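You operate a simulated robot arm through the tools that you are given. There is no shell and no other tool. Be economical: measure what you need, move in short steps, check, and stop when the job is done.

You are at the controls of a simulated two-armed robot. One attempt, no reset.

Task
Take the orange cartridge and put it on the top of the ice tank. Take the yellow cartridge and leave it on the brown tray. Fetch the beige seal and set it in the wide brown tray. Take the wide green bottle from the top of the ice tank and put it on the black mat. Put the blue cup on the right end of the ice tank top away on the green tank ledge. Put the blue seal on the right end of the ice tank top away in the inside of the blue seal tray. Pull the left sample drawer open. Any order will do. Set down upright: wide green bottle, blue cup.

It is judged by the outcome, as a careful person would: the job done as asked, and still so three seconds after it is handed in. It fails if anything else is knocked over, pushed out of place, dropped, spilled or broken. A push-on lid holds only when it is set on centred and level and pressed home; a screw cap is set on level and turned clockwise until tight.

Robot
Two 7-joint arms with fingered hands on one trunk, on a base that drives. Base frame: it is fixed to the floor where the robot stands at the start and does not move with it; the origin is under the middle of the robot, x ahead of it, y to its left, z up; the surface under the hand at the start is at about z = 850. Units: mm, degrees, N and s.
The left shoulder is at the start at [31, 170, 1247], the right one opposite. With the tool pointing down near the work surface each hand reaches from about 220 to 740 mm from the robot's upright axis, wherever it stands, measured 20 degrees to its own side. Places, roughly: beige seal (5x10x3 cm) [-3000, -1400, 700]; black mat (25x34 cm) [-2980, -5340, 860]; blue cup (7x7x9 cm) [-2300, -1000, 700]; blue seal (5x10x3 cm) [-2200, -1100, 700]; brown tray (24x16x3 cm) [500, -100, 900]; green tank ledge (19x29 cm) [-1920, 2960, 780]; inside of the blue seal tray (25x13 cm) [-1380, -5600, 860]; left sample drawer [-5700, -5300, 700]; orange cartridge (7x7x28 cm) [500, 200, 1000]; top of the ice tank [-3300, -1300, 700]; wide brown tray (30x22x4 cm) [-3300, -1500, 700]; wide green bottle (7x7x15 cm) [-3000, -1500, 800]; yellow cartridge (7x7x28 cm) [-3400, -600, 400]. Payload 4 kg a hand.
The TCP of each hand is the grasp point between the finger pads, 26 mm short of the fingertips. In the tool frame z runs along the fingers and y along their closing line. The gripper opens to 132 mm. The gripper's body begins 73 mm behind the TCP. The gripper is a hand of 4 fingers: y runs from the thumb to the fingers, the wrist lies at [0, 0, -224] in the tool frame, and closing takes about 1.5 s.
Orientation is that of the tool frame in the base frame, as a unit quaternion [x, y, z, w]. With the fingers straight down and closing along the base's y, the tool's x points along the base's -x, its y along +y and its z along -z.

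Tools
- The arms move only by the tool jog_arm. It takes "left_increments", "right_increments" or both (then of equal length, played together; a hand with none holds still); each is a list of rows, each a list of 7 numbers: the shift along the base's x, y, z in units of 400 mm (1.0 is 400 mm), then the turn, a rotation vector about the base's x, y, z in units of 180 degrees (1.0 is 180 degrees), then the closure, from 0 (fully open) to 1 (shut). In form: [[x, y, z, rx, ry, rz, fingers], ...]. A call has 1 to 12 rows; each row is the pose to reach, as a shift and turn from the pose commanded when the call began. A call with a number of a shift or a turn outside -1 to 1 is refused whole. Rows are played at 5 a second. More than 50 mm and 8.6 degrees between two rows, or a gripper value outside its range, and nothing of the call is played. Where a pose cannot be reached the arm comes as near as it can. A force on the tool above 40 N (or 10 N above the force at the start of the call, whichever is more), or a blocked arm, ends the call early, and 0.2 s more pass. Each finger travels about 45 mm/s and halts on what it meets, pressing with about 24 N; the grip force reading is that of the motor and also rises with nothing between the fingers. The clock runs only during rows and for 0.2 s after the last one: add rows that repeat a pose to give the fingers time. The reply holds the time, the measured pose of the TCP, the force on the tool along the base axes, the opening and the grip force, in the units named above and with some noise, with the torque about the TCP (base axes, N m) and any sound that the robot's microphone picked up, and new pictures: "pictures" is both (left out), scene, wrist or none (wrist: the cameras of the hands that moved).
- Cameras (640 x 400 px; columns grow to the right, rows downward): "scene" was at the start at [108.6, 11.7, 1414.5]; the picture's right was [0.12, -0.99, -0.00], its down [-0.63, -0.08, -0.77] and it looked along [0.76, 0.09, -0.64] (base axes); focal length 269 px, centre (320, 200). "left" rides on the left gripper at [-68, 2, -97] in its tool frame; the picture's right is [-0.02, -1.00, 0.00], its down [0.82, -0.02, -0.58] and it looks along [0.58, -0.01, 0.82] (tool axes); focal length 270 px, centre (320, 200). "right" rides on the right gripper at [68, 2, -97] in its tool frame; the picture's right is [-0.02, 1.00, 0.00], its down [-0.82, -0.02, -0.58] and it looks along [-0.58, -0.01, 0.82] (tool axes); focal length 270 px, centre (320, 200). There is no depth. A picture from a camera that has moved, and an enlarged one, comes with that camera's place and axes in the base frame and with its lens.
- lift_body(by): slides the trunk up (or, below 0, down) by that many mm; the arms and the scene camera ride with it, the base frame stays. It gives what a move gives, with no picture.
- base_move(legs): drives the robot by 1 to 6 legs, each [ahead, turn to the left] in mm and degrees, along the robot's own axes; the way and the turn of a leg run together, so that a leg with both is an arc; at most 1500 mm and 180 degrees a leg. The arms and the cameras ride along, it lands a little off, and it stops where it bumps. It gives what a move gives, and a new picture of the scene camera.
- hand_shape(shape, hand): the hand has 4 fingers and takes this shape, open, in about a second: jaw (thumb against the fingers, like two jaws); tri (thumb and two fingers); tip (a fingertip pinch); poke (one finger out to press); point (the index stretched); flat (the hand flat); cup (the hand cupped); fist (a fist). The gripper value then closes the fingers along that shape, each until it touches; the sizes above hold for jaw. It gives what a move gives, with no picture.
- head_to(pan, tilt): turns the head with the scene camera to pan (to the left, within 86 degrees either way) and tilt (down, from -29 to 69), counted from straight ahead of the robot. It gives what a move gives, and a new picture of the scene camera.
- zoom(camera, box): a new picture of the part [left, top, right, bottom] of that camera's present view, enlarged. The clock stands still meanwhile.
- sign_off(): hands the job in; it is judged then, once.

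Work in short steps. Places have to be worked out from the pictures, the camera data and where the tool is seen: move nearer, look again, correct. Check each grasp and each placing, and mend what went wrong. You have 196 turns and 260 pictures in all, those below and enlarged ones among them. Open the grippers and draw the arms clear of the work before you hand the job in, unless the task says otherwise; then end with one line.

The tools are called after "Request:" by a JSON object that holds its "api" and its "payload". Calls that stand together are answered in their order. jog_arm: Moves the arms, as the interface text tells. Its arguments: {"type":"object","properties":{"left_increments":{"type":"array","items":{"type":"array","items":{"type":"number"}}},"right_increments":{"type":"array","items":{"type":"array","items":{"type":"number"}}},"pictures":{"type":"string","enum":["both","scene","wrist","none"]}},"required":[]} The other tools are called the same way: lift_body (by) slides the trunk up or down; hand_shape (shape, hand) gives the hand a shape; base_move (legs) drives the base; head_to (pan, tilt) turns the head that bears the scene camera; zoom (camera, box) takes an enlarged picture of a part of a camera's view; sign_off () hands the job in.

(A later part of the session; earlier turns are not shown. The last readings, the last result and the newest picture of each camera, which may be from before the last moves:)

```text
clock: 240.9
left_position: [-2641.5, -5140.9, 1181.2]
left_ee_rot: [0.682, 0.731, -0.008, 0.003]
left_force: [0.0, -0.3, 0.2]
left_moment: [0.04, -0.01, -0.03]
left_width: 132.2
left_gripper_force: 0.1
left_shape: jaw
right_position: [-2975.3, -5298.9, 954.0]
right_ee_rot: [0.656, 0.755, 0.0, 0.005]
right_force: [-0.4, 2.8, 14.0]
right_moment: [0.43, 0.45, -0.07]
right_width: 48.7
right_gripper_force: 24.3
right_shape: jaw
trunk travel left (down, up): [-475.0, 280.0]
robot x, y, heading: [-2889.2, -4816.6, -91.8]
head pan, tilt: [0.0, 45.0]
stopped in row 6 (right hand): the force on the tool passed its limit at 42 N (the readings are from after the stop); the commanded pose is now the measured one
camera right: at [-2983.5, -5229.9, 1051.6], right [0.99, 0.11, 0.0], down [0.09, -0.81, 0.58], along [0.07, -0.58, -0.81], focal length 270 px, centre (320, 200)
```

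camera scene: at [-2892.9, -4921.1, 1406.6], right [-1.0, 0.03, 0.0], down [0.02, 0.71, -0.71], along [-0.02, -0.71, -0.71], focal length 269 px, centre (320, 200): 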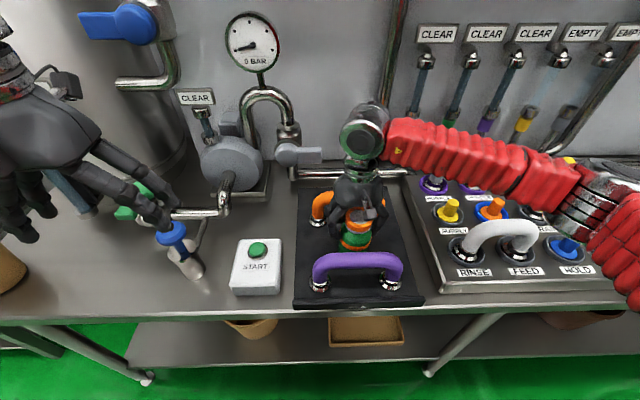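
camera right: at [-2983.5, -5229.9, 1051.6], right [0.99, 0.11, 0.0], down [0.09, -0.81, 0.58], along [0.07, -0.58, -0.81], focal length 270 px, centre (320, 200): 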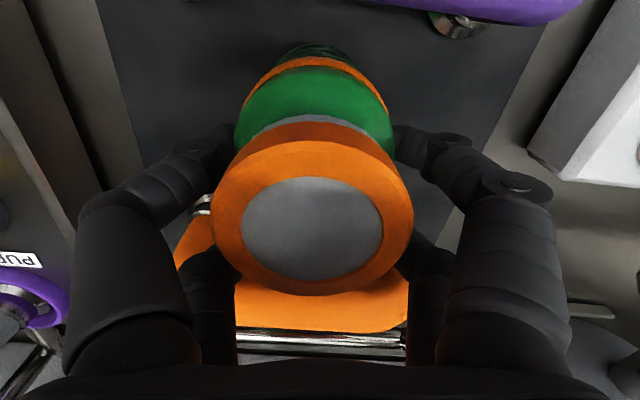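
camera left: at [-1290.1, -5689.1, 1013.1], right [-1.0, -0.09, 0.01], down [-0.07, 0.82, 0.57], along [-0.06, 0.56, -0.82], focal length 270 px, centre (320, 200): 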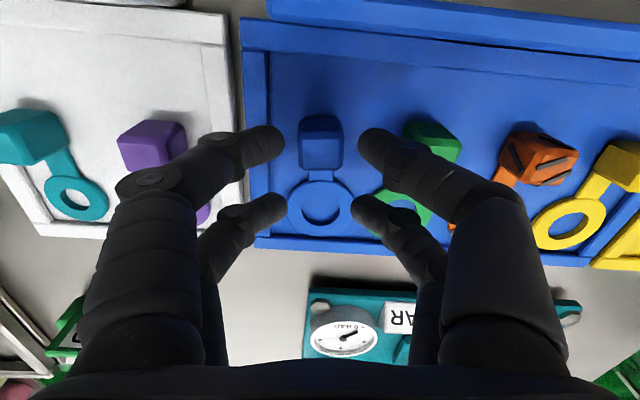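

On the mat. I release and rise.

Request:
{"api": "jog_arm", "payload": {"right_increments": [[0, 0, 0.005, 0, 0, 0, 0.9], [0, 0, 0.005, 0, 0, 0, 0.7], [0, 0, 0.005, 0, 0, 0, 0.5], [0, 0, 0.005, 0, 0, 0, 0.3], [0, 0, 0.005, 0, 0, 0, 0.1], [0, 0, 0.005, 0, 0, 0, 0.05], [0, 0, 0.005, 0, 0, 0, 0.05]], "pictures": "wrist"}}

```text
clock: 242.5
left_position: [-2641.5, -5142.0, 1180.7]
left_ee_rot: [0.683, 0.731, -0.007, 0.003]
left_force: [0.2, -0.4, 0.4]
left_moment: [-0.01, -0.01, 0.0]
left_width: 132.0
left_gripper_force: 0.1
left_shape: jaw
right_position: [-2977.3, -5300.6, 953.6]
right_ee_rot: [0.657, 0.754, -0.001, 0.003]
right_force: [0.2, -0.5, -0.6]
right_moment: [0.01, 0.0, 0.02]
right_width: 125.4
right_gripper_force: 0.1
right_shape: jaw
trunk travel left (down, up): [-475.0, 280.0]
robot x, y, heading: [-2887.2, -4816.5, -91.8]
head pan, tilt: [0.0, 45.0]
camera right: at [-2984.1, -5230.5, 1051.5], right [0.99, 0.11, 0.0], down [0.09, -0.81, 0.58], along [0.07, -0.58, -0.81], focal length 270 px, centre (320, 200)
```

right: 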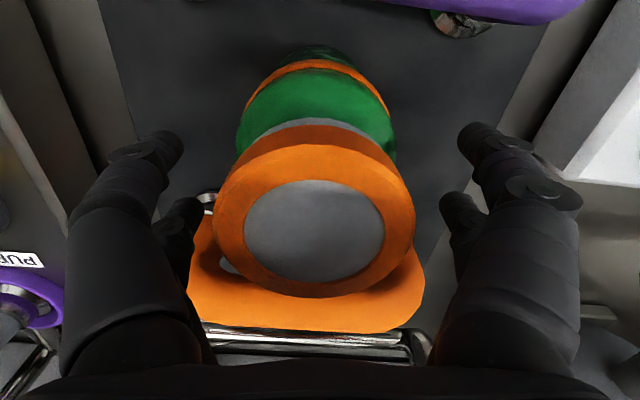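

Free. I lift the right hand 200 mm and draw it back.

Request:
{"api": "jog_arm", "payload": {"right_increments": [[0, 0, 0.1, 0, 0, 0, 0.05], [0, 0, 0.2, 0, 0, 0, 0], [0, 0, 0.3, 0, 0, 0, 0], [0, 0, 0.4, 0, 0, 0, 0], [0, 0, 0.5, 0, 0, 0, 0], [-0.05, 0.1, 0.52, 0, 0, 0, 0], [-0.1, 0.2, 0.52, 0, 0, 0, 0], [-0.15, 0.3, 0.52, 0, 0, 0, 0], [-0.2, 0.35, 0.52, 0, 0, 0, 0]], "pictures": "scene"}}

```text
clock: 244.5
left_position: [-2641.9, -5141.7, 1179.7]
left_ee_rot: [0.683, 0.731, -0.008, 0.003]
left_force: [0.5, -0.7, -0.1]
left_moment: [0.02, 0.02, 0.02]
left_width: 132.1
left_gripper_force: 0.1
left_shape: jaw
right_position: [-3056.3, -5158.5, 1161.3]
right_ee_rot: [0.657, 0.754, -0.001, 0.002]
right_force: [0.2, 0.2, 0.3]
right_moment: [-0.04, -0.03, -0.02]
right_width: 131.9
right_gripper_force: 0.1
right_shape: jaw
trunk travel left (down, up): [-475.0, 280.0]
robot x, y, heading: [-2888.4, -4818.3, -91.9]
head pan, tilt: [0.0, 45.0]
camera scene: at [-2893.2, -4920.3, 1406.7], right [-1.0, 0.03, 0.0], down [0.02, 0.71, -0.71], along [-0.02, -0.71, -0.71], focal length 269 px, centre (320, 200)
```

scene: 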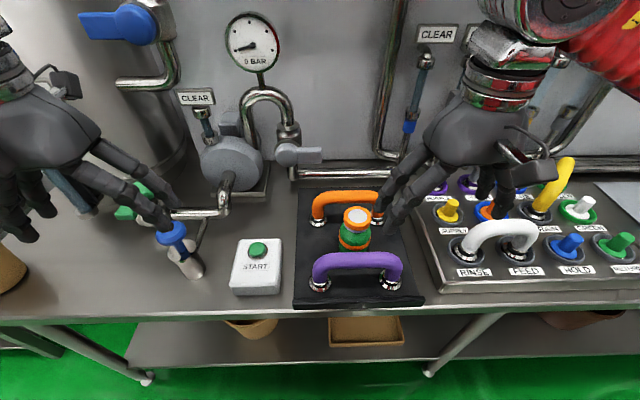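

The bottle stands upright on the mat. Next the sample drawer in the west: I back off 300 mm and turn west.

Request:
{"api": "base_move", "payload": {"legs": [[-290, 0], [0, -44]]}}

Request:
{"api": "base_move", "payload": {"legs": [[0, -44]]}}

Request:
{"api": "head_to", "payload": {"pan": 0, "tilt": 22}}

```text
clock: 249.2
left_position: [-2927.6, -4926.3, 1182.1]
left_ee_rot: [0.905, 0.426, -0.007, 0.0]
left_force: [-1.1, 0.8, -0.2]
left_moment: [-0.06, -0.06, 0.0]
left_width: 131.9
left_gripper_force: 0.1
left_shape: jaw
right_position: [-3241.0, -4651.6, 1161.7]
right_ee_rot: [0.89, 0.456, 0.0, 0.004]
right_force: [-0.7, 1.0, -0.6]
right_moment: [-0.07, -0.11, 0.01]
right_width: 131.8
right_gripper_force: 0.0
right_shape: jaw
trunk travel left (down, up): [-475.0, 280.0]
robot x, y, heading: [-2851.9, -4550.9, -135.2]
head pan, tilt: [0.0, 45.0]
stopped in leg 2: the robot was blocked; the commanded pose is now the measured one
camera scene: at [-2932.5, -4620.6, 1406.6], right [-0.7, 0.71, 0.0], down [0.5, 0.5, -0.71], along [-0.5, -0.5, -0.71], focal length 269 px, centre (320, 200)
```

scene: 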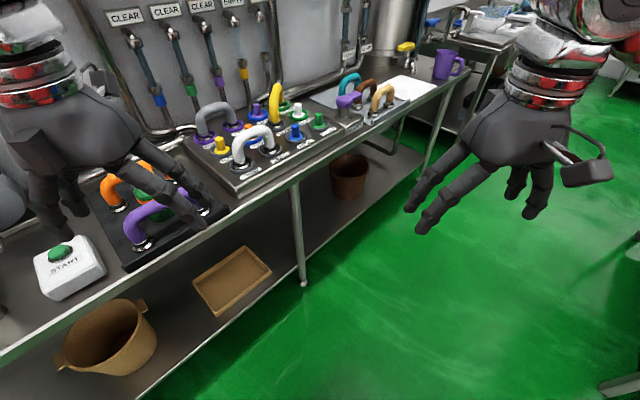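

```text
clock: 252.0
left_position: [-3170.1, -4769.0, 1182.5]
left_ee_rot: [0.998, 0.06, -0.008, -0.002]
left_force: [-0.2, 1.0, 0.1]
left_moment: [-0.08, 0.03, -0.01]
left_width: 131.9
left_gripper_force: 0.1
left_shape: jaw
right_position: [-3205.6, -4355.9, 1162.4]
right_ee_rot: [0.996, 0.094, -0.003, 0.003]
right_force: [-0.2, 0.2, 0.9]
right_moment: [-0.1, 0.0, 0.0]
right_width: 131.8
right_gripper_force: 0.0
right_shape: jaw
trunk travel left (down, up): [-475.0, 280.0]
robot x, y, heading: [-2857.4, -4592.3, -178.3]
head pan, tilt: [0.0, 45.0]
stopped in leg 1: the robot was blocked; the commanded pose is now the measured one
camera scene: at [-2960.9, -4588.1, 1406.7], right [-0.03, 1.0, 0.0], down [0.71, 0.02, -0.71], along [-0.71, -0.02, -0.71], focal length 269 px, centre (320, 200)
```

scene: 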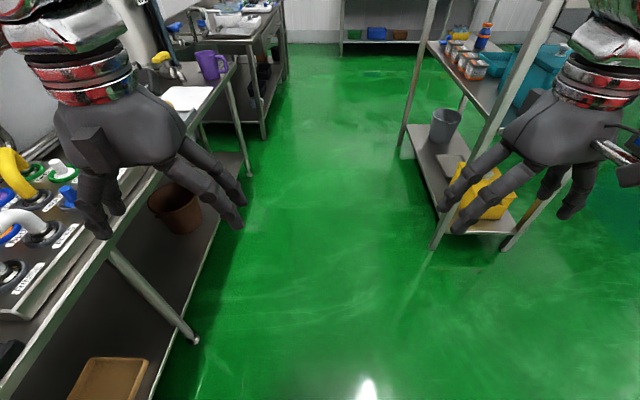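

```text
clock: 252.9
left_position: [-3169.5, -4773.6, 1181.9]
left_ee_rot: [0.998, 0.062, -0.008, -0.003]
left_force: [-0.4, -1.1, 0.8]
left_moment: [-0.03, 0.02, -0.02]
left_width: 132.1
left_gripper_force: 0.1
left_shape: jaw
right_position: [-3207.1, -4360.6, 1163.4]
right_ee_rot: [0.995, 0.095, -0.004, 0.002]
right_force: [-1.0, 0.7, 0.5]
right_moment: [-0.02, -0.01, -0.03]
right_width: 132.0
right_gripper_force: 0.0
right_shape: jaw
trunk travel left (down, up): [-475.0, 280.0]
robot x, y, heading: [-2856.4, -4592.1, -178.5]
head pan, tilt: [0.0, 22.0]
camera scene: at [-2972.8, -4593.7, 1442.0], right [-0.03, 1.0, 0.0], down [0.38, 0.01, -0.93], along [-0.93, -0.03, -0.38], focal length 269 px, centre (320, 200)
```

scene: 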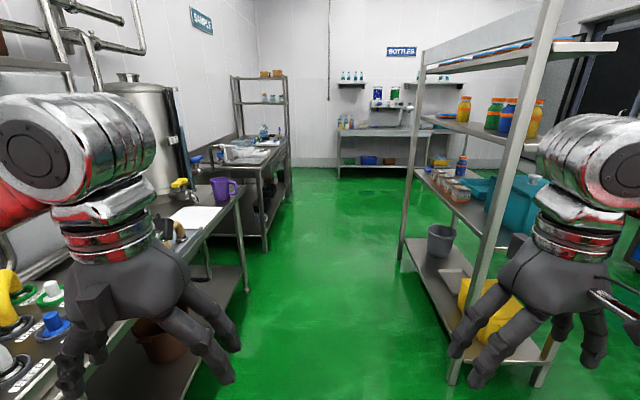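

The aisle is open: rack on the right from y≥-3900, benches on the left. I drive 2.3 m west and look for the sample drawers.

Request:
{"api": "base_move", "payload": {"legs": [[1150, 0], [1150, 0]]}}

Request:
{"api": "head_to", "payload": {"pan": 45, "tilt": 30}}

```text
clock: 264.4
left_position: [-5485.8, -4820.6, 1181.5]
left_ee_rot: [0.998, 0.062, -0.007, -0.003]
left_force: [-0.4, 1.0, -0.5]
left_moment: [0.0, -0.02, 0.01]
left_width: 132.1
left_gripper_force: 0.0
left_shape: jaw
right_position: [-5523.4, -4406.3, 1163.8]
right_ee_rot: [0.995, 0.096, -0.002, 0.001]
right_force: [0.5, 0.0, 0.8]
right_moment: [0.0, 0.02, 0.03]
right_width: 131.9
right_gripper_force: 0.1
right_shape: jaw
trunk travel left (down, up): [-475.0, 280.0]
robot x, y, heading: [-5172.2, -4637.3, -178.0]
head pan, tilt: [0.0, 22.0]
camera scene: at [-5288.8, -4639.1, 1442.0], right [-0.03, 1.0, 0.0], down [0.38, 0.01, -0.93], along [-0.93, -0.03, -0.38], focal length 269 px, centre (320, 200)
```

scene: 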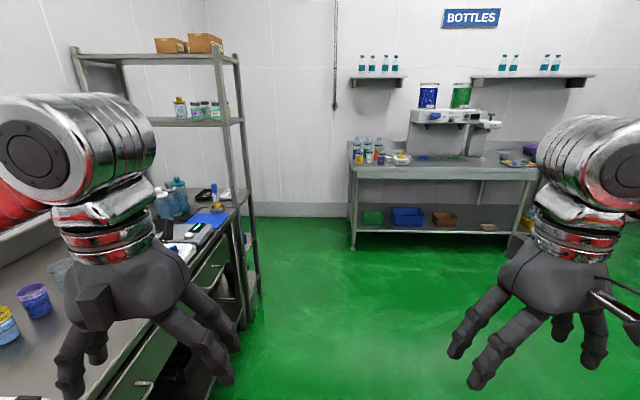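

```text
clock: 265.6
left_position: [-5485.6, -4820.5, 1183.2]
left_ee_rot: [0.998, 0.062, -0.008, -0.003]
left_force: [1.3, 0.4, 0.1]
left_moment: [0.0, -0.01, -0.01]
left_width: 132.2
left_gripper_force: 0.0
left_shape: jaw
right_position: [-5523.1, -4406.0, 1165.0]
right_ee_rot: [0.995, 0.095, -0.003, 0.002]
right_force: [-0.1, -0.7, -0.9]
right_moment: [0.0, 0.01, -0.02]
right_width: 131.8
right_gripper_force: 0.1
right_shape: jaw
trunk travel left (down, up): [-475.0, 280.0]
robot x, y, heading: [-5169.3, -4639.1, -178.4]
head pan, tilt: [45.0, 30.0]
camera scene: at [-5257.6, -4702.1, 1429.3], right [-0.73, 0.69, 0.0], down [0.34, 0.36, -0.87], along [-0.59, -0.63, -0.5], focal length 269 px, centre (320, 200)
```

scene: 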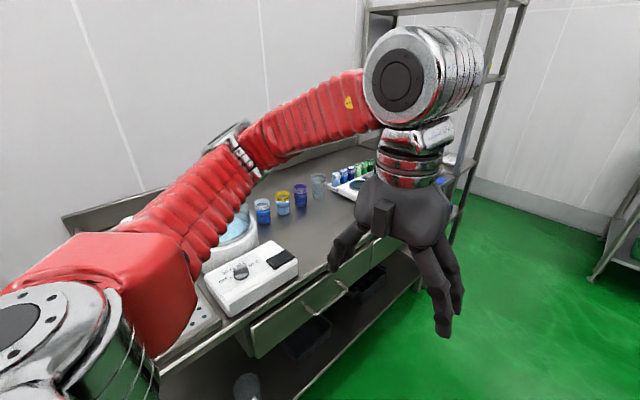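

The bench on the left has two drawers in its front. I drive 330 mm further and turn to face it.

Request:
{"api": "base_move", "payload": {"legs": [[330, 0], [0, 44]]}}

Request:
{"api": "base_move", "payload": {"legs": [[0, 44]]}}

Request:
{"api": "head_to", "payload": {"pan": 0, "tilt": 45}}

```text
clock: 270.6
left_position: [-5598.6, -5001.7, 1182.2]
left_ee_rot: [0.901, 0.434, -0.009, -0.001]
left_force: [0.6, -1.1, 0.0]
left_moment: [0.09, 0.04, -0.01]
left_width: 132.0
left_gripper_force: 0.2
left_shape: jaw
right_position: [-5915.2, -4731.4, 1167.0]
right_ee_rot: [0.886, 0.464, -0.002, 0.001]
right_force: [-0.5, -1.6, 0.1]
right_moment: [0.03, 0.09, 0.0]
right_width: 131.8
right_gripper_force: 0.1
right_shape: jaw
trunk travel left (down, up): [-475.0, 280.0]
robot x, y, heading: [-5532.3, -4620.9, -134.0]
head pan, tilt: [45.0, 30.0]
stopped in leg 2: the robot was blocked; the commanded pose is now the measured one
camera scene: at [-5544.8, -4730.5, 1428.9], right [-1.0, -0.02, 0.0], down [-0.01, 0.5, -0.86], along [0.01, -0.86, -0.5], focal length 269 px, centre (320, 200)
```

scene: 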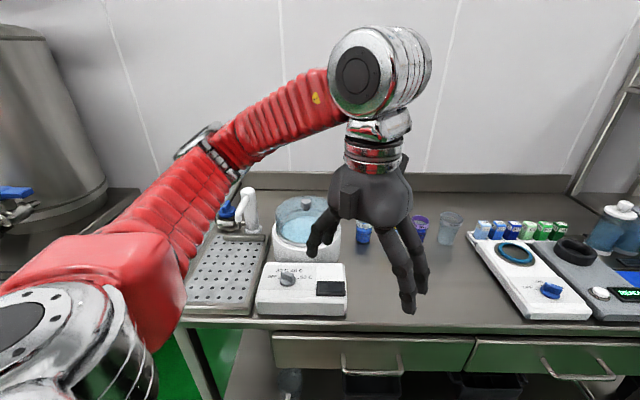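

```text
clock: 273.2
left_position: [-5326.8, -4952.0, 1183.4]
left_ee_rot: [0.687, 0.727, -0.009, 0.001]
left_force: [0.6, 0.1, 0.7]
left_moment: [-0.03, 0.06, 0.01]
left_width: 132.1
left_gripper_force: 0.0
left_shape: jaw
right_position: [-5742.8, -4964.0, 1167.7]
right_ee_rot: [0.663, 0.749, -0.003, 0.002]
right_force: [1.0, -0.4, -0.1]
right_moment: [-0.02, 0.11, 0.0]
right_width: 132.0
right_gripper_force: 0.0
right_shape: jaw
trunk travel left (down, up): [-475.0, 280.0]
robot x, y, heading: [-5572.3, -4621.3, -91.6]
head pan, tilt: [45.0, 30.0]
stopped in leg 1: the robot was blocked; the commanded pose is now the measured one
camera scene: at [-5507.2, -4711.0, 1429.0], right [-0.73, -0.69, 0.0], down [-0.35, 0.36, -0.86], along [0.59, -0.63, -0.5], focal length 269 px, centre (320, 200)
```

scene: 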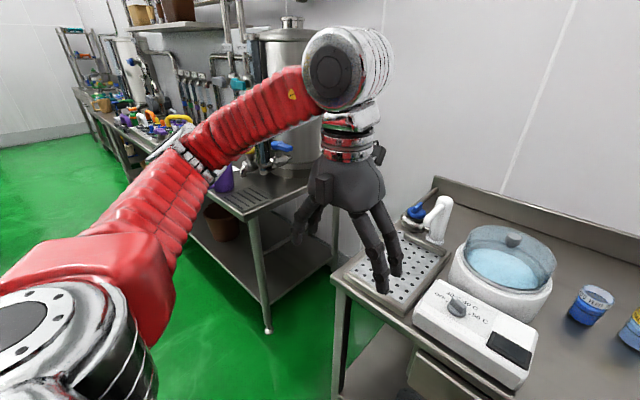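

```text
clock: 274.3
left_position: [-5331.5, -4951.4, 1183.9]
left_ee_rot: [0.687, 0.726, -0.008, 0.004]
left_force: [-0.1, 0.0, 0.2]
left_moment: [0.0, 0.01, -0.03]
left_width: 132.0
left_gripper_force: 0.0
left_shape: jaw
right_position: [-5746.5, -4963.6, 1167.1]
right_ee_rot: [0.662, 0.75, -0.001, 0.003]
right_force: [-0.4, -0.2, 0.3]
right_moment: [0.0, 0.0, 0.03]
right_width: 131.9
right_gripper_force: 0.1
right_shape: jaw
trunk travel left (down, up): [-475.0, 280.0]
robot x, y, heading: [-5573.3, -4626.2, -92.0]
head pan, tilt: [0.0, 45.0]
camera scene: at [-5576.8, -4727.0, 1406.7], right [-1.0, 0.03, 0.0], down [0.02, 0.71, -0.71], along [-0.02, -0.71, -0.71], focal length 269 px, centre (320, 200)
```

scene: 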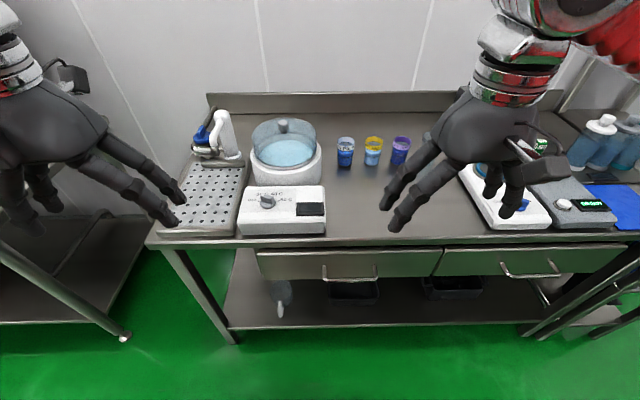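

The left drawer's handle bar runs x≈-5600…-5752 at about y≈-5105, z≈705. I'll grip it with the right hand pointing forward and pull by driving back. First I back 200 mm and lower the trunk 300 mm.

Request:
{"api": "base_move", "payload": {"legs": [[-200, 0]]}}

Request:
{"api": "lift_body", "payload": {"by": -300}}

Request:
{"api": "jog_arm", "payload": {"right_increments": [[0, 0, 0, -0.0255, 0.0255, 0.0255, 0], [0, 0, 0, -0.051, 0.051, 0.051, 0], [0, 0, 0, -0.0765, 0.0765, 0.0765, 0], [0, 0, 0, -0.102, 0.102, 0.102, 0], [0, 0, 0, -0.1275, 0.1275, 0.1275, 0], [0, 0, 0, -0.153, 0.153, 0.153, 0], [0, 0, 0, -0.1785, 0.1785, 0.1785, 0], [0, 0, 0, -0.204, 0.204, 0.204, 0], [0, 0, 0, -0.2295, 0.2295, 0.2295, 0], [0, 0, 0, -0.255, 0.255, 0.255, 0], [0, 0, 0, -0.2805, 0.2805, 0.2805, 0], [0, 0, 0, -0.306, 0.306, 0.306, 0]], "pictures": "scene"}}

```text
clock: 275.9
left_position: [-5326.1, -4747.5, 1184.5]
left_ee_rot: [0.688, 0.726, -0.009, 0.003]
left_force: [-0.2, -0.5, -0.4]
left_moment: [-0.03, 0.02, 0.0]
left_width: 132.1
left_gripper_force: 0.1
left_shape: jaw
right_position: [-5740.6, -4759.7, 1165.7]
right_ee_rot: [0.662, 0.749, -0.001, 0.003]
right_force: [-0.6, 0.3, 0.4]
right_moment: [-0.01, 0.0, -0.05]
right_width: 132.0
right_gripper_force: 0.0
right_shape: jaw
trunk travel left (down, up): [-475.0, 280.0]
robot x, y, heading: [-5568.8, -4417.9, -92.0]
head pan, tilt: [0.0, 45.0]
camera scene: at [-5570.8, -4522.7, 1406.8], right [-1.0, 0.03, 0.0], down [0.02, 0.71, -0.71], along [-0.02, -0.71, -0.71], focal length 269 px, centre (320, 200)
```

scene: 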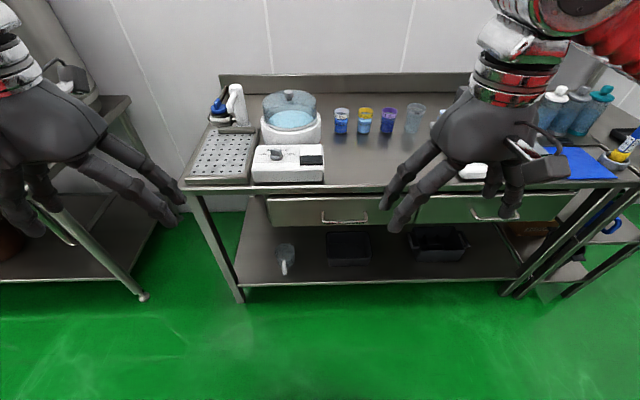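

```text
clock: 278.9
left_position: [-5327.3, -4748.4, 884.1]
left_ee_rot: [0.687, 0.726, -0.009, 0.003]
left_force: [-0.5, -0.4, -0.3]
left_moment: [0.0, 0.03, 0.05]
left_width: 131.9
left_gripper_force: 0.1
left_shape: jaw
right_position: [-5740.8, -4762.1, 867.8]
right_ee_rot: [0.663, 0.749, -0.001, 0.003]
right_force: [0.4, -0.4, 0.6]
right_moment: [0.0, -0.01, -0.01]
right_width: 131.8
right_gripper_force: 0.1
right_shape: jaw
trunk travel left (down, up): [-175.0, 580.0]
robot x, y, heading: [-5568.0, -4422.3, -91.5]
head pan, tilt: [0.0, 45.0]
```

```text
clock: 281.3
left_position: [-5326.3, -4748.9, 885.4]
left_ee_rot: [0.688, 0.726, -0.009, 0.002]
left_force: [-0.2, 1.0, 0.5]
left_moment: [-0.03, 0.01, -0.02]
left_width: 132.1
left_gripper_force: 0.1
left_shape: jaw
right_position: [-5627.3, -4821.1, 918.4]
right_ee_rot: [0.323, 0.797, -0.505, 0.066]
right_force: [0.0, 0.6, 0.1]
right_moment: [-0.04, 0.0, 0.01]
right_width: 131.8
right_gripper_force: 0.0
right_shape: jaw
right hand out of reach, approached as far as the arm can: row 3, 4, 5, 6, 7, 8, 9, 10, 11
trunk travel left (down, up): [-175.0, 580.0]
robot x, y, heading: [-5567.7, -4416.8, -91.8]
head pan, tilt: [0.0, 45.0]
stopped in row 11 (right hand): the arm was blocked; the commanded pose is now the measured one
camera scene: at [-5573.9, -4618.7, 1099.6], right [-1.0, 0.03, 0.0], down [0.02, 0.71, -0.71], along [-0.02, -0.71, -0.71], focal length 269 px, centre (320, 200)
```

scene: 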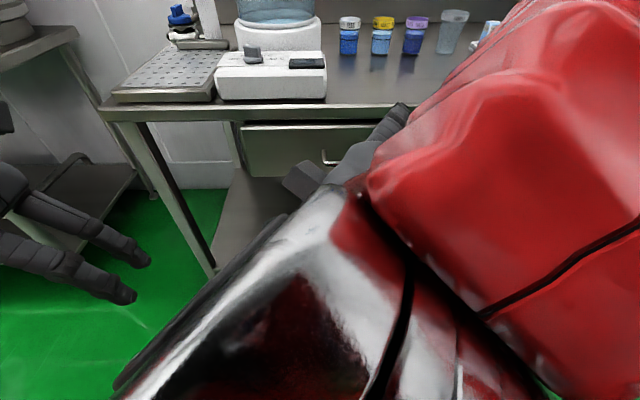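

The arm contorted because the hand was too near the body for pointing forward. I unwind it back to the fingers-down pose while moving it further forward.

Request:
{"api": "jog_arm", "payload": {"right_increments": [[-0.03, -0.01, 0, 0.032, -0.0217, -0.0214, 0], [-0.06, -0.03, 0, 0.064, -0.0433, -0.0429, 0], [-0.09, -0.05, -0.01, 0.095, -0.065, -0.0643, 0], [-0.12, -0.07, -0.02, 0.127, -0.0867, -0.0858, 0], [-0.16, -0.09, -0.03, 0.159, -0.1083, -0.1072, 0], [-0.19, -0.11, -0.04, 0.191, -0.13, -0.1287, 0], [-0.22, -0.13, -0.05, 0.222, -0.1517, -0.15, 0], [-0.25, -0.16, -0.06, 0.254, -0.1733, -0.1716, 0], [-0.28, -0.2, -0.07, 0.286, -0.195, -0.193, 0], [-0.28, -0.2, -0.07, 0.286, -0.195, -0.193, 0]], "pictures": "scene"}}

```text
clock: 283.5
left_position: [-5326.5, -4749.4, 885.9]
left_ee_rot: [0.688, 0.726, -0.008, 0.003]
left_force: [0.2, -0.6, 0.0]
left_moment: [0.01, -0.02, 0.04]
left_width: 132.2
left_gripper_force: 0.0
left_shape: jaw
right_position: [-5738.6, -4899.8, 888.8]
right_ee_rot: [0.661, 0.751, 0.0, 0.002]
right_force: [0.1, 0.2, 0.2]
right_moment: [0.0, 0.02, -0.01]
right_width: 131.9
right_gripper_force: 0.0
right_shape: jaw
trunk travel left (down, up): [-175.0, 580.0]
robot x, y, heading: [-5569.4, -4415.2, -91.7]
head pan, tilt: [0.0, 45.0]
camera scene: at [-5574.0, -4619.6, 1099.4], right [-1.0, 0.03, 0.0], down [0.02, 0.71, -0.71], along [-0.02, -0.71, -0.71], focal length 269 px, centre (320, 200)
```

scene: 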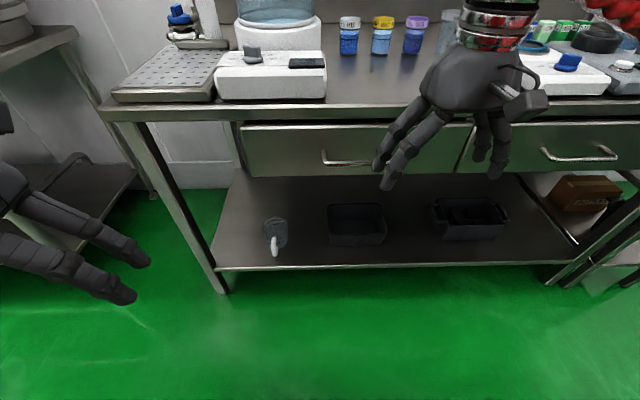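

Recovered. The handle bar is triangulated at y≈-5081, z≈750, x -5598…-5744, drawer face y≈-5128. I rotate the right hand again to point forward, this time moving it forward and down as it turns.

Request:
{"api": "jog_arm", "payload": {"right_increments": [[0.015, -0.03, -0.025, -0.0255, 0.0255, 0.0255, 0], [0.03, -0.06, -0.05, -0.051, 0.051, 0.051, 0], [0.045, -0.09, -0.075, -0.0765, 0.0765, 0.0765, 0], [0.06, -0.12, -0.1, -0.102, 0.102, 0.102, 0], [0.075, -0.15, -0.125, -0.1275, 0.1275, 0.1275, 0], [0.09, -0.18, -0.15, -0.153, 0.153, 0.153, 0], [0.105, -0.21, -0.175, -0.1785, 0.1785, 0.1785, 0], [0.12, -0.235, -0.2, -0.204, 0.204, 0.204, 0], [0.135, -0.255, -0.225, -0.2295, 0.2295, 0.2295, 0], [0.15, -0.27, -0.25, -0.255, 0.255, 0.255, 0], [0.16, -0.28, -0.275, -0.2805, 0.2805, 0.2805, 0], [0.17, -0.28, -0.3, -0.306, 0.306, 0.306, 0]], "pictures": "scene"}}

```text
clock: 286.1
left_position: [-5325.7, -4748.7, 885.0]
left_ee_rot: [0.688, 0.726, -0.008, 0.003]
left_force: [0.5, 0.5, 0.1]
left_moment: [0.03, -0.03, 0.04]
left_width: 131.9
left_gripper_force: 0.1
left_shape: jaw
right_position: [-5671.1, -5011.6, 767.7]
right_ee_rot: [0.123, 0.787, -0.603, -0.036]
right_force: [0.4, 0.4, -0.2]
right_moment: [-0.04, 0.03, 0.02]
right_width: 132.1
right_gripper_force: 0.1
right_shape: jaw
trunk travel left (down, up): [-175.0, 580.0]
robot x, y, heading: [-5564.5, -4416.7, -91.9]
head pan, tilt: [0.0, 45.0]
camera scene: at [-5573.9, -4619.4, 1099.5], right [-1.0, 0.03, 0.0], down [0.02, 0.71, -0.71], along [-0.02, -0.71, -0.71], focal length 269 px, centre (320, 200)
```

scene: 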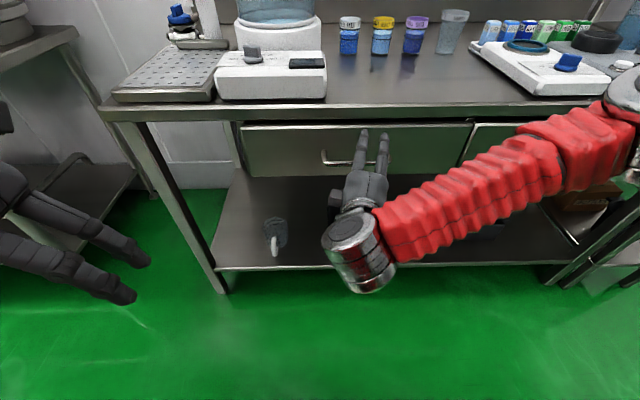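

The hand now points at the drawer with the thumb up. I finish the last 24° of turn and approach to y≈-5040, z≈750, then look from the wrist.

Request:
{"api": "jog_arm", "payload": {"right_increments": [[0, -0.01, -0.015, -0.0255, 0.0255, 0.0255, 0.2], [0, -0.03, -0.03, -0.051, 0.051, 0.051, 0.4], [0, -0.06, -0.044, -0.0765, 0.0765, 0.0765, 0.5], [0, -0.07, -0.044, -0.0765, 0.0765, 0.0765, 0.5], [0, -0.07, -0.044, -0.0765, 0.0765, 0.0765, 0.5]], "pictures": "both"}}

```text
clock: 287.3
left_position: [-5326.1, -4749.3, 884.4]
left_ee_rot: [0.688, 0.726, -0.008, 0.003]
left_force: [-0.2, 0.2, -0.4]
left_moment: [-0.01, 0.0, -0.03]
left_width: 132.2
left_gripper_force: 0.1
left_shape: jaw
right_position: [-5631.5, -5026.0, 772.8]
right_ee_rot: [-0.041, 0.711, -0.701, -0.044]
right_force: [0.0, 0.6, -0.3]
right_moment: [-0.03, 0.03, -0.01]
right_width: 66.6
right_gripper_force: 0.0
right_shape: jaw
right hand out of reach, approached as far as the arm can: row 3, 4, 5
trunk travel left (down, up): [-175.0, 580.0]
robot x, y, heading: [-5571.1, -4421.3, -91.8]
head pan, tilt: [0.0, 45.0]
camera scene: at [-5574.0, -4619.6, 1099.3], right [-1.0, 0.03, 0.0], down [0.02, 0.71, -0.71], along [-0.02, -0.71, -0.71], focal length 269 px, centre (320, 200)
camera right: at [-5697.3, -4928.0, 782.8], right [-0.09, 0.01, -1.0], down [0.82, 0.57, -0.07], along [0.57, -0.82, -0.07], focal length 270 px, centre (320, 200)
```

scene: 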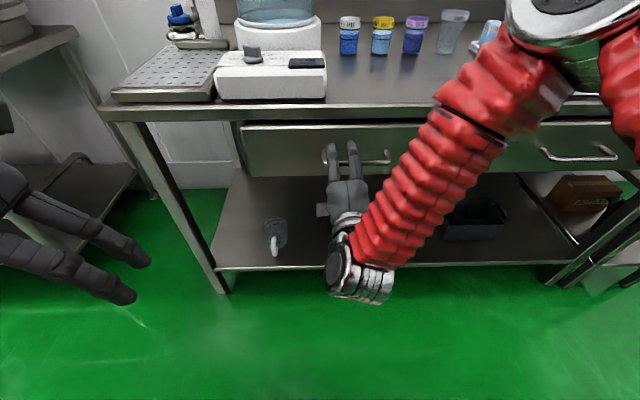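
right: 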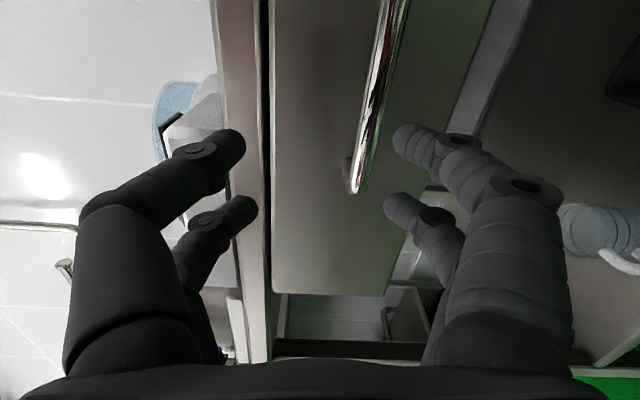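

The bar is seen just below my hand's centre line. I shift right 35 mm and down 23 mm to line up with it.

Request:
{"api": "jog_arm", "payload": {"right_increments": [[-0.04, 0, -0.03, 0, 0, 0, 0.5], [-0.085, 0, -0.058, 0, 0, 0, 0.5], [-0.085, 0, -0.058, 0, 0, 0, 0.5]], "pictures": "wrist"}}

```text
clock: 288.1
left_position: [-5325.8, -4748.3, 885.0]
left_ee_rot: [0.687, 0.727, -0.008, 0.004]
left_force: [-1.4, -0.1, 0.4]
left_moment: [0.0, 0.0, -0.01]
left_width: 132.2
left_gripper_force: 0.1
left_shape: jaw
right_position: [-5631.2, -5017.9, 771.0]
right_ee_rot: [-0.039, 0.712, -0.7, -0.045]
right_force: [0.1, 0.8, 0.9]
right_moment: [-0.01, 0.01, -0.01]
right_width: 66.9
right_gripper_force: 0.2
right_shape: jaw
right hand out of reach, approached as far as the arm can: row 1, 2, 3
trunk travel left (down, up): [-175.0, 580.0]
robot x, y, heading: [-5569.8, -4420.6, -91.8]
head pan, tilt: [0.0, 45.0]
camera right: at [-5698.7, -4919.9, 779.8], right [-0.09, 0.02, -1.0], down [0.82, 0.57, -0.07], along [0.57, -0.82, -0.07], focal length 270 px, centre (320, 200)
```

right: 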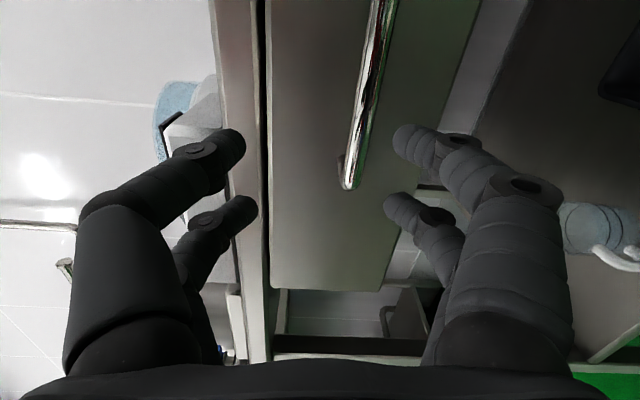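

The arm is at a joint limit there, so I use the trunk and base for the rest: trunk down 22 mm, base turned 3° right and 48 mm forward.

Request:
{"api": "lift_body", "payload": {"by": -22}}

Request:
{"api": "base_move", "payload": {"legs": [[0, -3.2], [45, 0]]}}

Request:
{"api": "zoom", "payload": {"camera": "right", "box": [0, 0, 640, 400]}}

```text
clock: 288.7
left_position: [-5326.4, -4748.9, 863.9]
left_ee_rot: [0.688, 0.726, -0.008, 0.002]
left_force: [-0.8, -0.3, 0.0]
left_moment: [0.01, -0.05, -0.02]
left_width: 132.0
left_gripper_force: 0.1
left_shape: jaw
right_position: [-5631.9, -5015.8, 749.3]
right_ee_rot: [-0.041, 0.709, -0.702, -0.042]
right_force: [-0.6, -0.3, -0.2]
right_moment: [-0.01, 0.0, 0.01]
right_width: 66.5
right_gripper_force: 0.1
right_shape: jaw
trunk travel left (down, up): [-153.0, 602.0]
robot x, y, heading: [-5566.1, -4422.7, -91.7]
head pan, tilt: [0.0, 45.0]
```

```text
clock: 290.1
left_position: [-5349.4, -4807.0, 863.6]
left_ee_rot: [0.708, 0.706, -0.008, 0.001]
left_force: [0.0, 0.3, -0.2]
left_moment: [0.01, 0.03, -0.01]
left_width: 131.7
left_gripper_force: 0.0
left_shape: jaw
right_position: [-5669.8, -5056.7, 748.2]
right_ee_rot: [-0.022, 0.712, -0.699, -0.064]
right_force: [0.2, 0.3, 0.0]
right_moment: [-0.04, 0.01, -0.02]
right_width: 66.4
right_gripper_force: 0.1
right_shape: jaw
trunk travel left (down, up): [-153.0, 602.0]
robot x, y, heading: [-5567.8, -4468.1, -94.9]
head pan, tilt: [0.0, 45.0]
camera scene: at [-5587.4, -4675.0, 1075.7], right [-1.0, 0.09, 0.0], down [0.06, 0.71, -0.71], along [-0.06, -0.7, -0.71], focal length 269 px, centre (320, 200)
```

scene: 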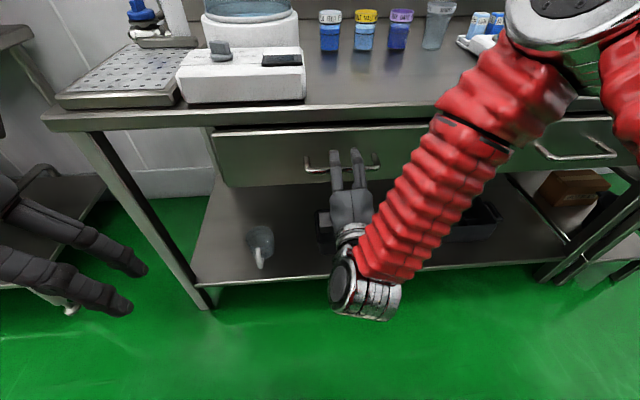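

```text
1.00 times, centred on (320, 200) of right (not enlarged: the box is as wide or as high as the picture)
camera zoom: at [-5730.8, -4955.1, 757.8], right [-0.09, 0.02, -1.0], down [0.85, 0.53, -0.07], along [0.52, -0.85, -0.07], focal length 270 px, centre (320, 200)
```

zoom: 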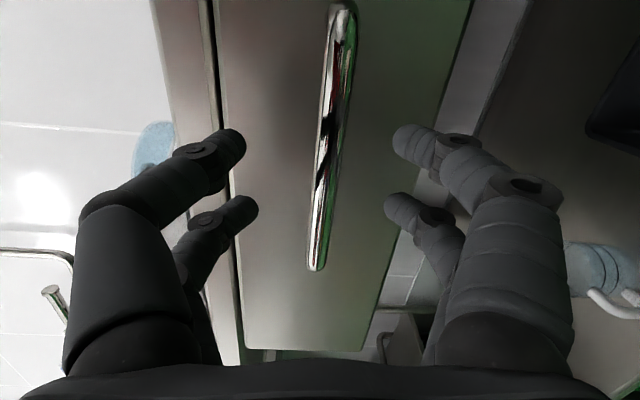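

The bar is centred between the fingers. I creep 22 mm forward, then close on it.

Request:
{"api": "base_move", "payload": {"legs": [[22, 0]]}}

Request:
{"api": "jog_arm", "payload": {"right_increments": [[0, 0, 0, 0, 0, 0, 0.7], [0, 0, 0, 0, 0, 0, 0.9], [0, 0, 0, 0, 0, 0, 1], [0, 0, 0, 0, 0, 0, 1], [0, 0, 0, 0, 0, 0, 1], [0, 0, 0, 0, 0, 0, 1], [0, 0, 0, 0, 0, 0, 1]], "pictures": "wrist"}}

```text
clock: 290.9
left_position: [-5351.8, -4830.6, 864.3]
left_ee_rot: [0.708, 0.706, -0.007, 0.001]
left_force: [1.3, -0.1, 0.1]
left_moment: [0.0, 0.0, 0.0]
left_width: 132.0
left_gripper_force: 0.1
left_shape: jaw
right_position: [-5671.8, -5078.6, 750.4]
right_ee_rot: [-0.021, 0.712, -0.699, -0.063]
right_force: [-0.3, 0.5, -0.5]
right_moment: [0.02, 0.01, -0.01]
right_width: 66.7
right_gripper_force: 0.1
right_shape: jaw
trunk travel left (down, up): [-153.0, 602.0]
robot x, y, heading: [-5572.6, -4489.3, -95.2]
head pan, tilt: [0.0, 45.0]
camera scene: at [-5590.0, -4697.2, 1075.7], right [-1.0, 0.09, 0.0], down [0.06, 0.71, -0.71], along [-0.06, -0.7, -0.71], focal length 269 px, centre (320, 200)
```

scene: 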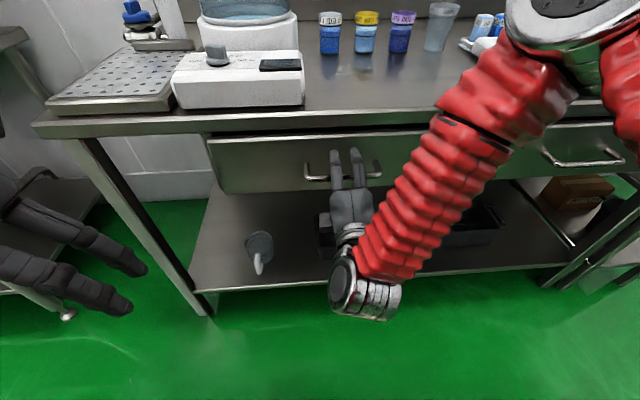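

```text
clock: 292.5
left_position: [-5351.0, -4829.9, 864.1]
left_ee_rot: [0.708, 0.706, -0.007, 0.002]
left_force: [0.3, -0.9, -0.3]
left_moment: [0.0, 0.01, -0.03]
left_width: 131.8
left_gripper_force: 0.0
left_shape: jaw
right_position: [-5671.8, -5078.9, 750.0]
right_ee_rot: [-0.02, 0.712, -0.699, -0.063]
right_force: [-0.1, 0.1, 1.1]
right_moment: [-0.04, 0.03, -0.01]
right_width: 0.0
right_gripper_force: 24.3
right_shape: jaw
trunk travel left (down, up): [-153.0, 602.0]
robot x, y, heading: [-5568.0, -4486.6, -94.8]
head pan, tilt: [0.0, 45.0]
camera right: at [-5733.1, -4976.8, 759.4], right [-0.09, 0.02, -1.0], down [0.85, 0.53, -0.07], along [0.52, -0.85, -0.06], focal length 270 px, centre (320, 200)
```

right: 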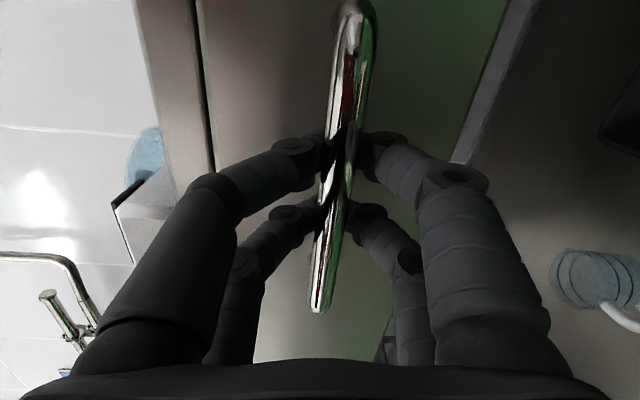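

The fingers have closed around the bar. I pull by driving back 120 mm and check.

Request:
{"api": "base_move", "payload": {"legs": [[-120, 0]]}}

```text
clock: 293.7
left_position: [-5342.3, -4709.2, 864.1]
left_ee_rot: [0.709, 0.705, -0.007, 0.003]
left_force: [0.4, -0.6, 0.6]
left_moment: [0.03, -0.01, 0.0]
left_width: 132.1
left_gripper_force: 0.1
left_shape: jaw
right_position: [-5662.1, -4956.8, 749.9]
right_ee_rot: [-0.02, 0.711, -0.7, -0.063]
right_force: [-0.7, 0.8, -0.5]
right_moment: [-0.03, 0.03, -0.01]
right_width: 0.2
right_gripper_force: 24.0
right_shape: jaw
trunk travel left (down, up): [-153.0, 602.0]
robot x, y, heading: [-5562.7, -4363.8, -95.0]
head pan, tilt: [0.0, 45.0]
camera scene: at [-5579.8, -4575.3, 1076.1], right [-1.0, 0.09, 0.0], down [0.06, 0.7, -0.71], along [-0.06, -0.7, -0.71], focal length 269 px, centre (320, 200)
```

scene: 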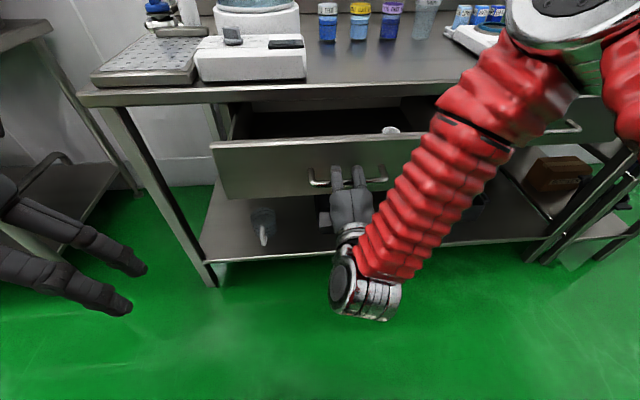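

The drawer follows. I pull another 130 mm.

Request:
{"api": "base_move", "payload": {"legs": [[-130, 0]]}}

```text
clock: 295.0
left_position: [-5330.3, -4578.3, 865.4]
left_ee_rot: [0.709, 0.705, -0.007, 0.003]
left_force: [0.0, -0.1, 0.3]
left_moment: [0.02, 0.01, -0.01]
left_width: 132.1
left_gripper_force: 0.0
left_shape: jaw
right_position: [-5651.5, -4826.1, 750.2]
right_ee_rot: [-0.019, 0.711, -0.7, -0.064]
right_force: [0.4, 0.3, -0.1]
right_moment: [0.0, 0.02, 0.0]
right_width: 0.0
right_gripper_force: 23.7
right_shape: jaw
trunk travel left (down, up): [-153.0, 602.0]
robot x, y, heading: [-5545.4, -4238.6, -95.2]
head pan, tilt: [0.0, 45.0]
camera scene: at [-5568.6, -4445.2, 1076.1], right [-1.0, 0.09, 0.0], down [0.06, 0.7, -0.71], along [-0.06, -0.7, -0.71], focal length 269 px, centre (320, 200)
```

scene: 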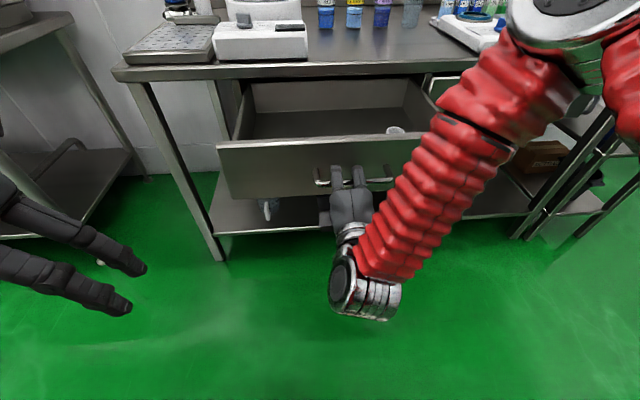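

The drawer stands ~250 mm open. I open the hand and back away straight.

Request:
{"api": "jog_arm", "payload": {"right_increments": [[0, 0, 0, 0, 0, 0, 0.8], [0, 0, 0, 0, 0, 0, 0.5], [0, 0, 0, 0, 0, 0, 0.3], [0, 0, 0, 0, 0, 0, 0.2], [0, 0, 0, 0, 0, 0, 0.2], [0, 0, 0, 0, 0, 0, 0.2]], "pictures": "wrist"}}

Request:
{"api": "base_move", "payload": {"legs": [[-250, 0]]}}

```text
clock: 296.4
left_position: [-5329.9, -4579.4, 865.6]
left_ee_rot: [0.71, 0.705, -0.008, 0.002]
left_force: [0.7, -0.7, -0.1]
left_moment: [-0.02, 0.0, -0.02]
left_width: 131.7
left_gripper_force: 0.1
left_shape: jaw
right_position: [-5651.0, -4826.9, 752.0]
right_ee_rot: [-0.018, 0.711, -0.7, -0.066]
right_force: [0.5, -0.3, -0.3]
right_moment: [-0.04, 0.02, -0.01]
right_width: 101.1
right_gripper_force: 0.1
right_shape: jaw
trunk travel left (down, up): [-153.0, 602.0]
robot x, y, heading: [-5548.2, -4235.4, -95.4]
head pan, tilt: [0.0, 45.0]
camera right: at [-5712.9, -4725.2, 760.2], right [-0.09, 0.02, -1.0], down [0.85, 0.52, -0.07], along [0.52, -0.85, -0.06], focal length 270 px, centre (320, 200)
```

right: 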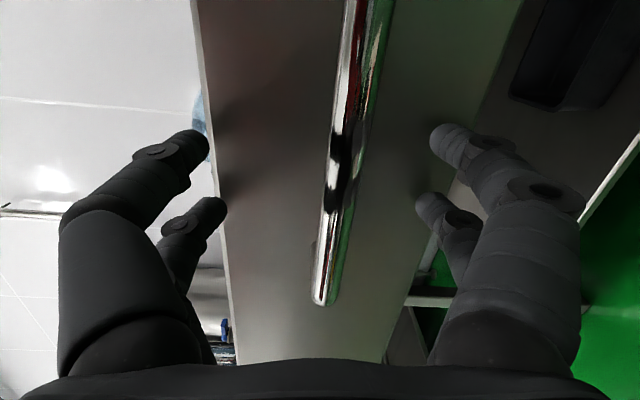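

```text
clock: 298.3
left_position: [-5307.3, -4325.9, 865.2]
left_ee_rot: [0.711, 0.703, -0.007, 0.001]
left_force: [0.8, -0.5, 0.4]
left_moment: [0.01, 0.06, 0.0]
left_width: 131.8
left_gripper_force: 0.0
left_shape: jaw
right_position: [-5629.6, -4574.0, 752.6]
right_ee_rot: [-0.018, 0.712, -0.699, -0.065]
right_force: [-0.6, 0.1, -0.7]
right_moment: [0.0, 0.0, -0.01]
right_width: 105.6
right_gripper_force: 0.0
right_shape: jaw
trunk travel left (down, up): [-153.0, 602.0]
robot x, y, heading: [-5525.3, -3983.0, -95.5]
head pan, tilt: [0.0, 45.0]
camera scene: at [-5545.7, -4191.6, 1076.0], right [-1.0, 0.09, 0.0], down [0.07, 0.7, -0.71], along [-0.07, -0.7, -0.71], focal length 269 px, centre (320, 200)
```

scene: 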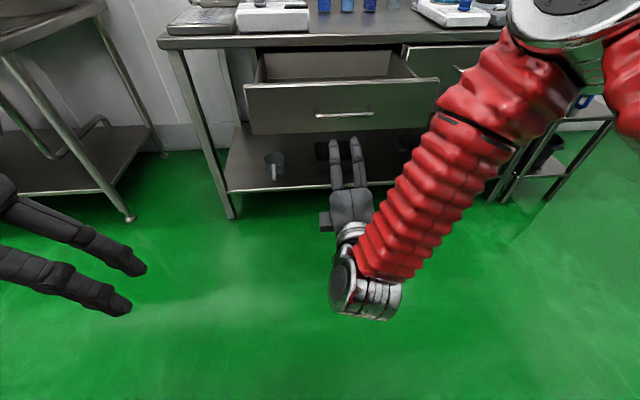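

The drawer stays open. Now I raise the trunk again and turn the right hand back to fingers-down.

Request:
{"api": "lift_body", "payload": {"by": 322}}

Request:
{"api": "jog_arm", "payload": {"right_increments": [[0, 0.02, 0, 0.0255, -0.0288, -0.0275, 0], [0, 0.04, 0, 0.051, -0.0577, -0.055, 0], [0, 0.06, 0, 0.0765, -0.0865, -0.0825, 0], [0, 0.08, 0, 0.102, -0.1154, -0.11, 0], [-0.02, 0.1, 0, 0.1275, -0.1442, -0.1375, 0], [-0.04, 0.12, 0, 0.153, -0.173, -0.165, 0], [-0.06, 0.13, 0, 0.1785, -0.202, -0.1925, 0], [-0.08, 0.14, 0, 0.204, -0.2308, -0.22, 0], [-0.1, 0.15, 0, 0.2295, -0.2596, -0.2475, 0], [-0.12, 0.15, 0, 0.255, -0.2884, -0.275, 0], [-0.14, 0.15, 0, 0.2805, -0.3173, -0.3025, 0], [-0.16, 0.15, 0, 0.306, -0.346, -0.33, 0]], "pictures": "none"}}

Request:
{"api": "base_move", "payload": {"legs": [[0, 44]]}}

```text
clock: 301.5
left_position: [-5307.5, -4325.4, 1186.4]
left_ee_rot: [0.711, 0.704, -0.008, 0.002]
left_force: [0.1, 0.9, 0.2]
left_moment: [0.0, -0.02, -0.02]
left_width: 131.9
left_gripper_force: 0.0
left_shape: jaw
right_position: [-5626.0, -4535.0, 1211.3]
right_ee_rot: [0.017, -0.616, 0.784, 0.077]
right_force: [-0.3, 0.2, -0.6]
right_moment: [0.01, 0.03, -0.02]
right_width: 105.4
right_gripper_force: 0.1
right_shape: jaw
trunk travel left (down, up): [-475.0, 280.0]
robot x, y, heading: [-5523.8, -3980.5, -95.0]
head pan, tilt: [0.0, 45.0]
```

```text
clock: 304.1
left_position: [-5308.3, -4326.8, 1187.8]
left_ee_rot: [0.711, 0.703, -0.008, 0.002]
left_force: [0.3, 0.4, -0.2]
left_moment: [-0.01, 0.01, 0.04]
left_width: 131.9
left_gripper_force: 0.1
left_shape: jaw
right_position: [-5689.8, -4476.4, 1209.9]
right_ee_rot: [0.608, 0.76, -0.205, -0.104]
right_force: [0.6, 1.2, 0.1]
right_moment: [0.01, 0.02, 0.0]
right_width: 131.8
right_gripper_force: 0.0
right_shape: jaw
trunk travel left (down, up): [-475.0, 280.0]
robot x, y, heading: [-5528.3, -3980.1, -95.0]
head pan, tilt: [0.0, 45.0]
```

```text
clock: 305.9
left_position: [-5191.3, -4192.3, 1189.4]
left_ee_rot: [0.54, 0.842, -0.006, 0.008]
left_force: [-0.1, 0.5, 0.1]
left_moment: [0.0, 0.01, -0.01]
left_width: 131.8
left_gripper_force: 0.1
left_shape: jaw
right_position: [-5469.3, -4493.0, 1214.5]
right_ee_rot: [0.423, 0.876, -0.226, -0.052]
right_force: [0.7, -0.1, -0.3]
right_moment: [0.0, 0.0, -0.02]
right_width: 132.0
right_gripper_force: 0.0
right_shape: jaw
trunk travel left (down, up): [-475.0, 280.0]
robot x, y, heading: [-5548.9, -3988.7, -69.5]
head pan, tilt: [0.0, 45.0]
stopped in leg 1: the robot was blocked; the commanded pose is now the measured one
camera scene: at [-5506.9, -4121.0, 1404.4], right [-0.94, -0.35, 0.0], down [-0.25, 0.68, -0.69], along [0.24, -0.64, -0.72], focal length 269 px, centre (320, 200)
```

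scene: 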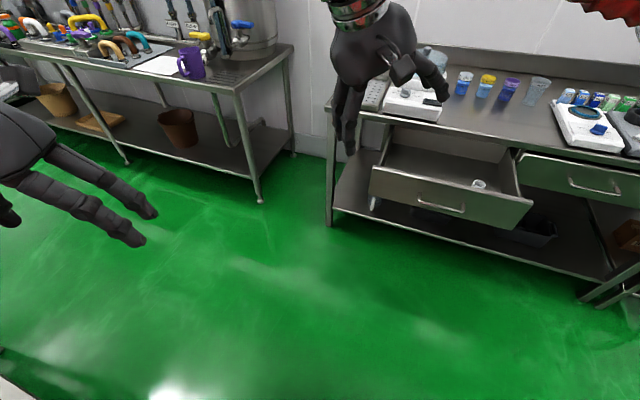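

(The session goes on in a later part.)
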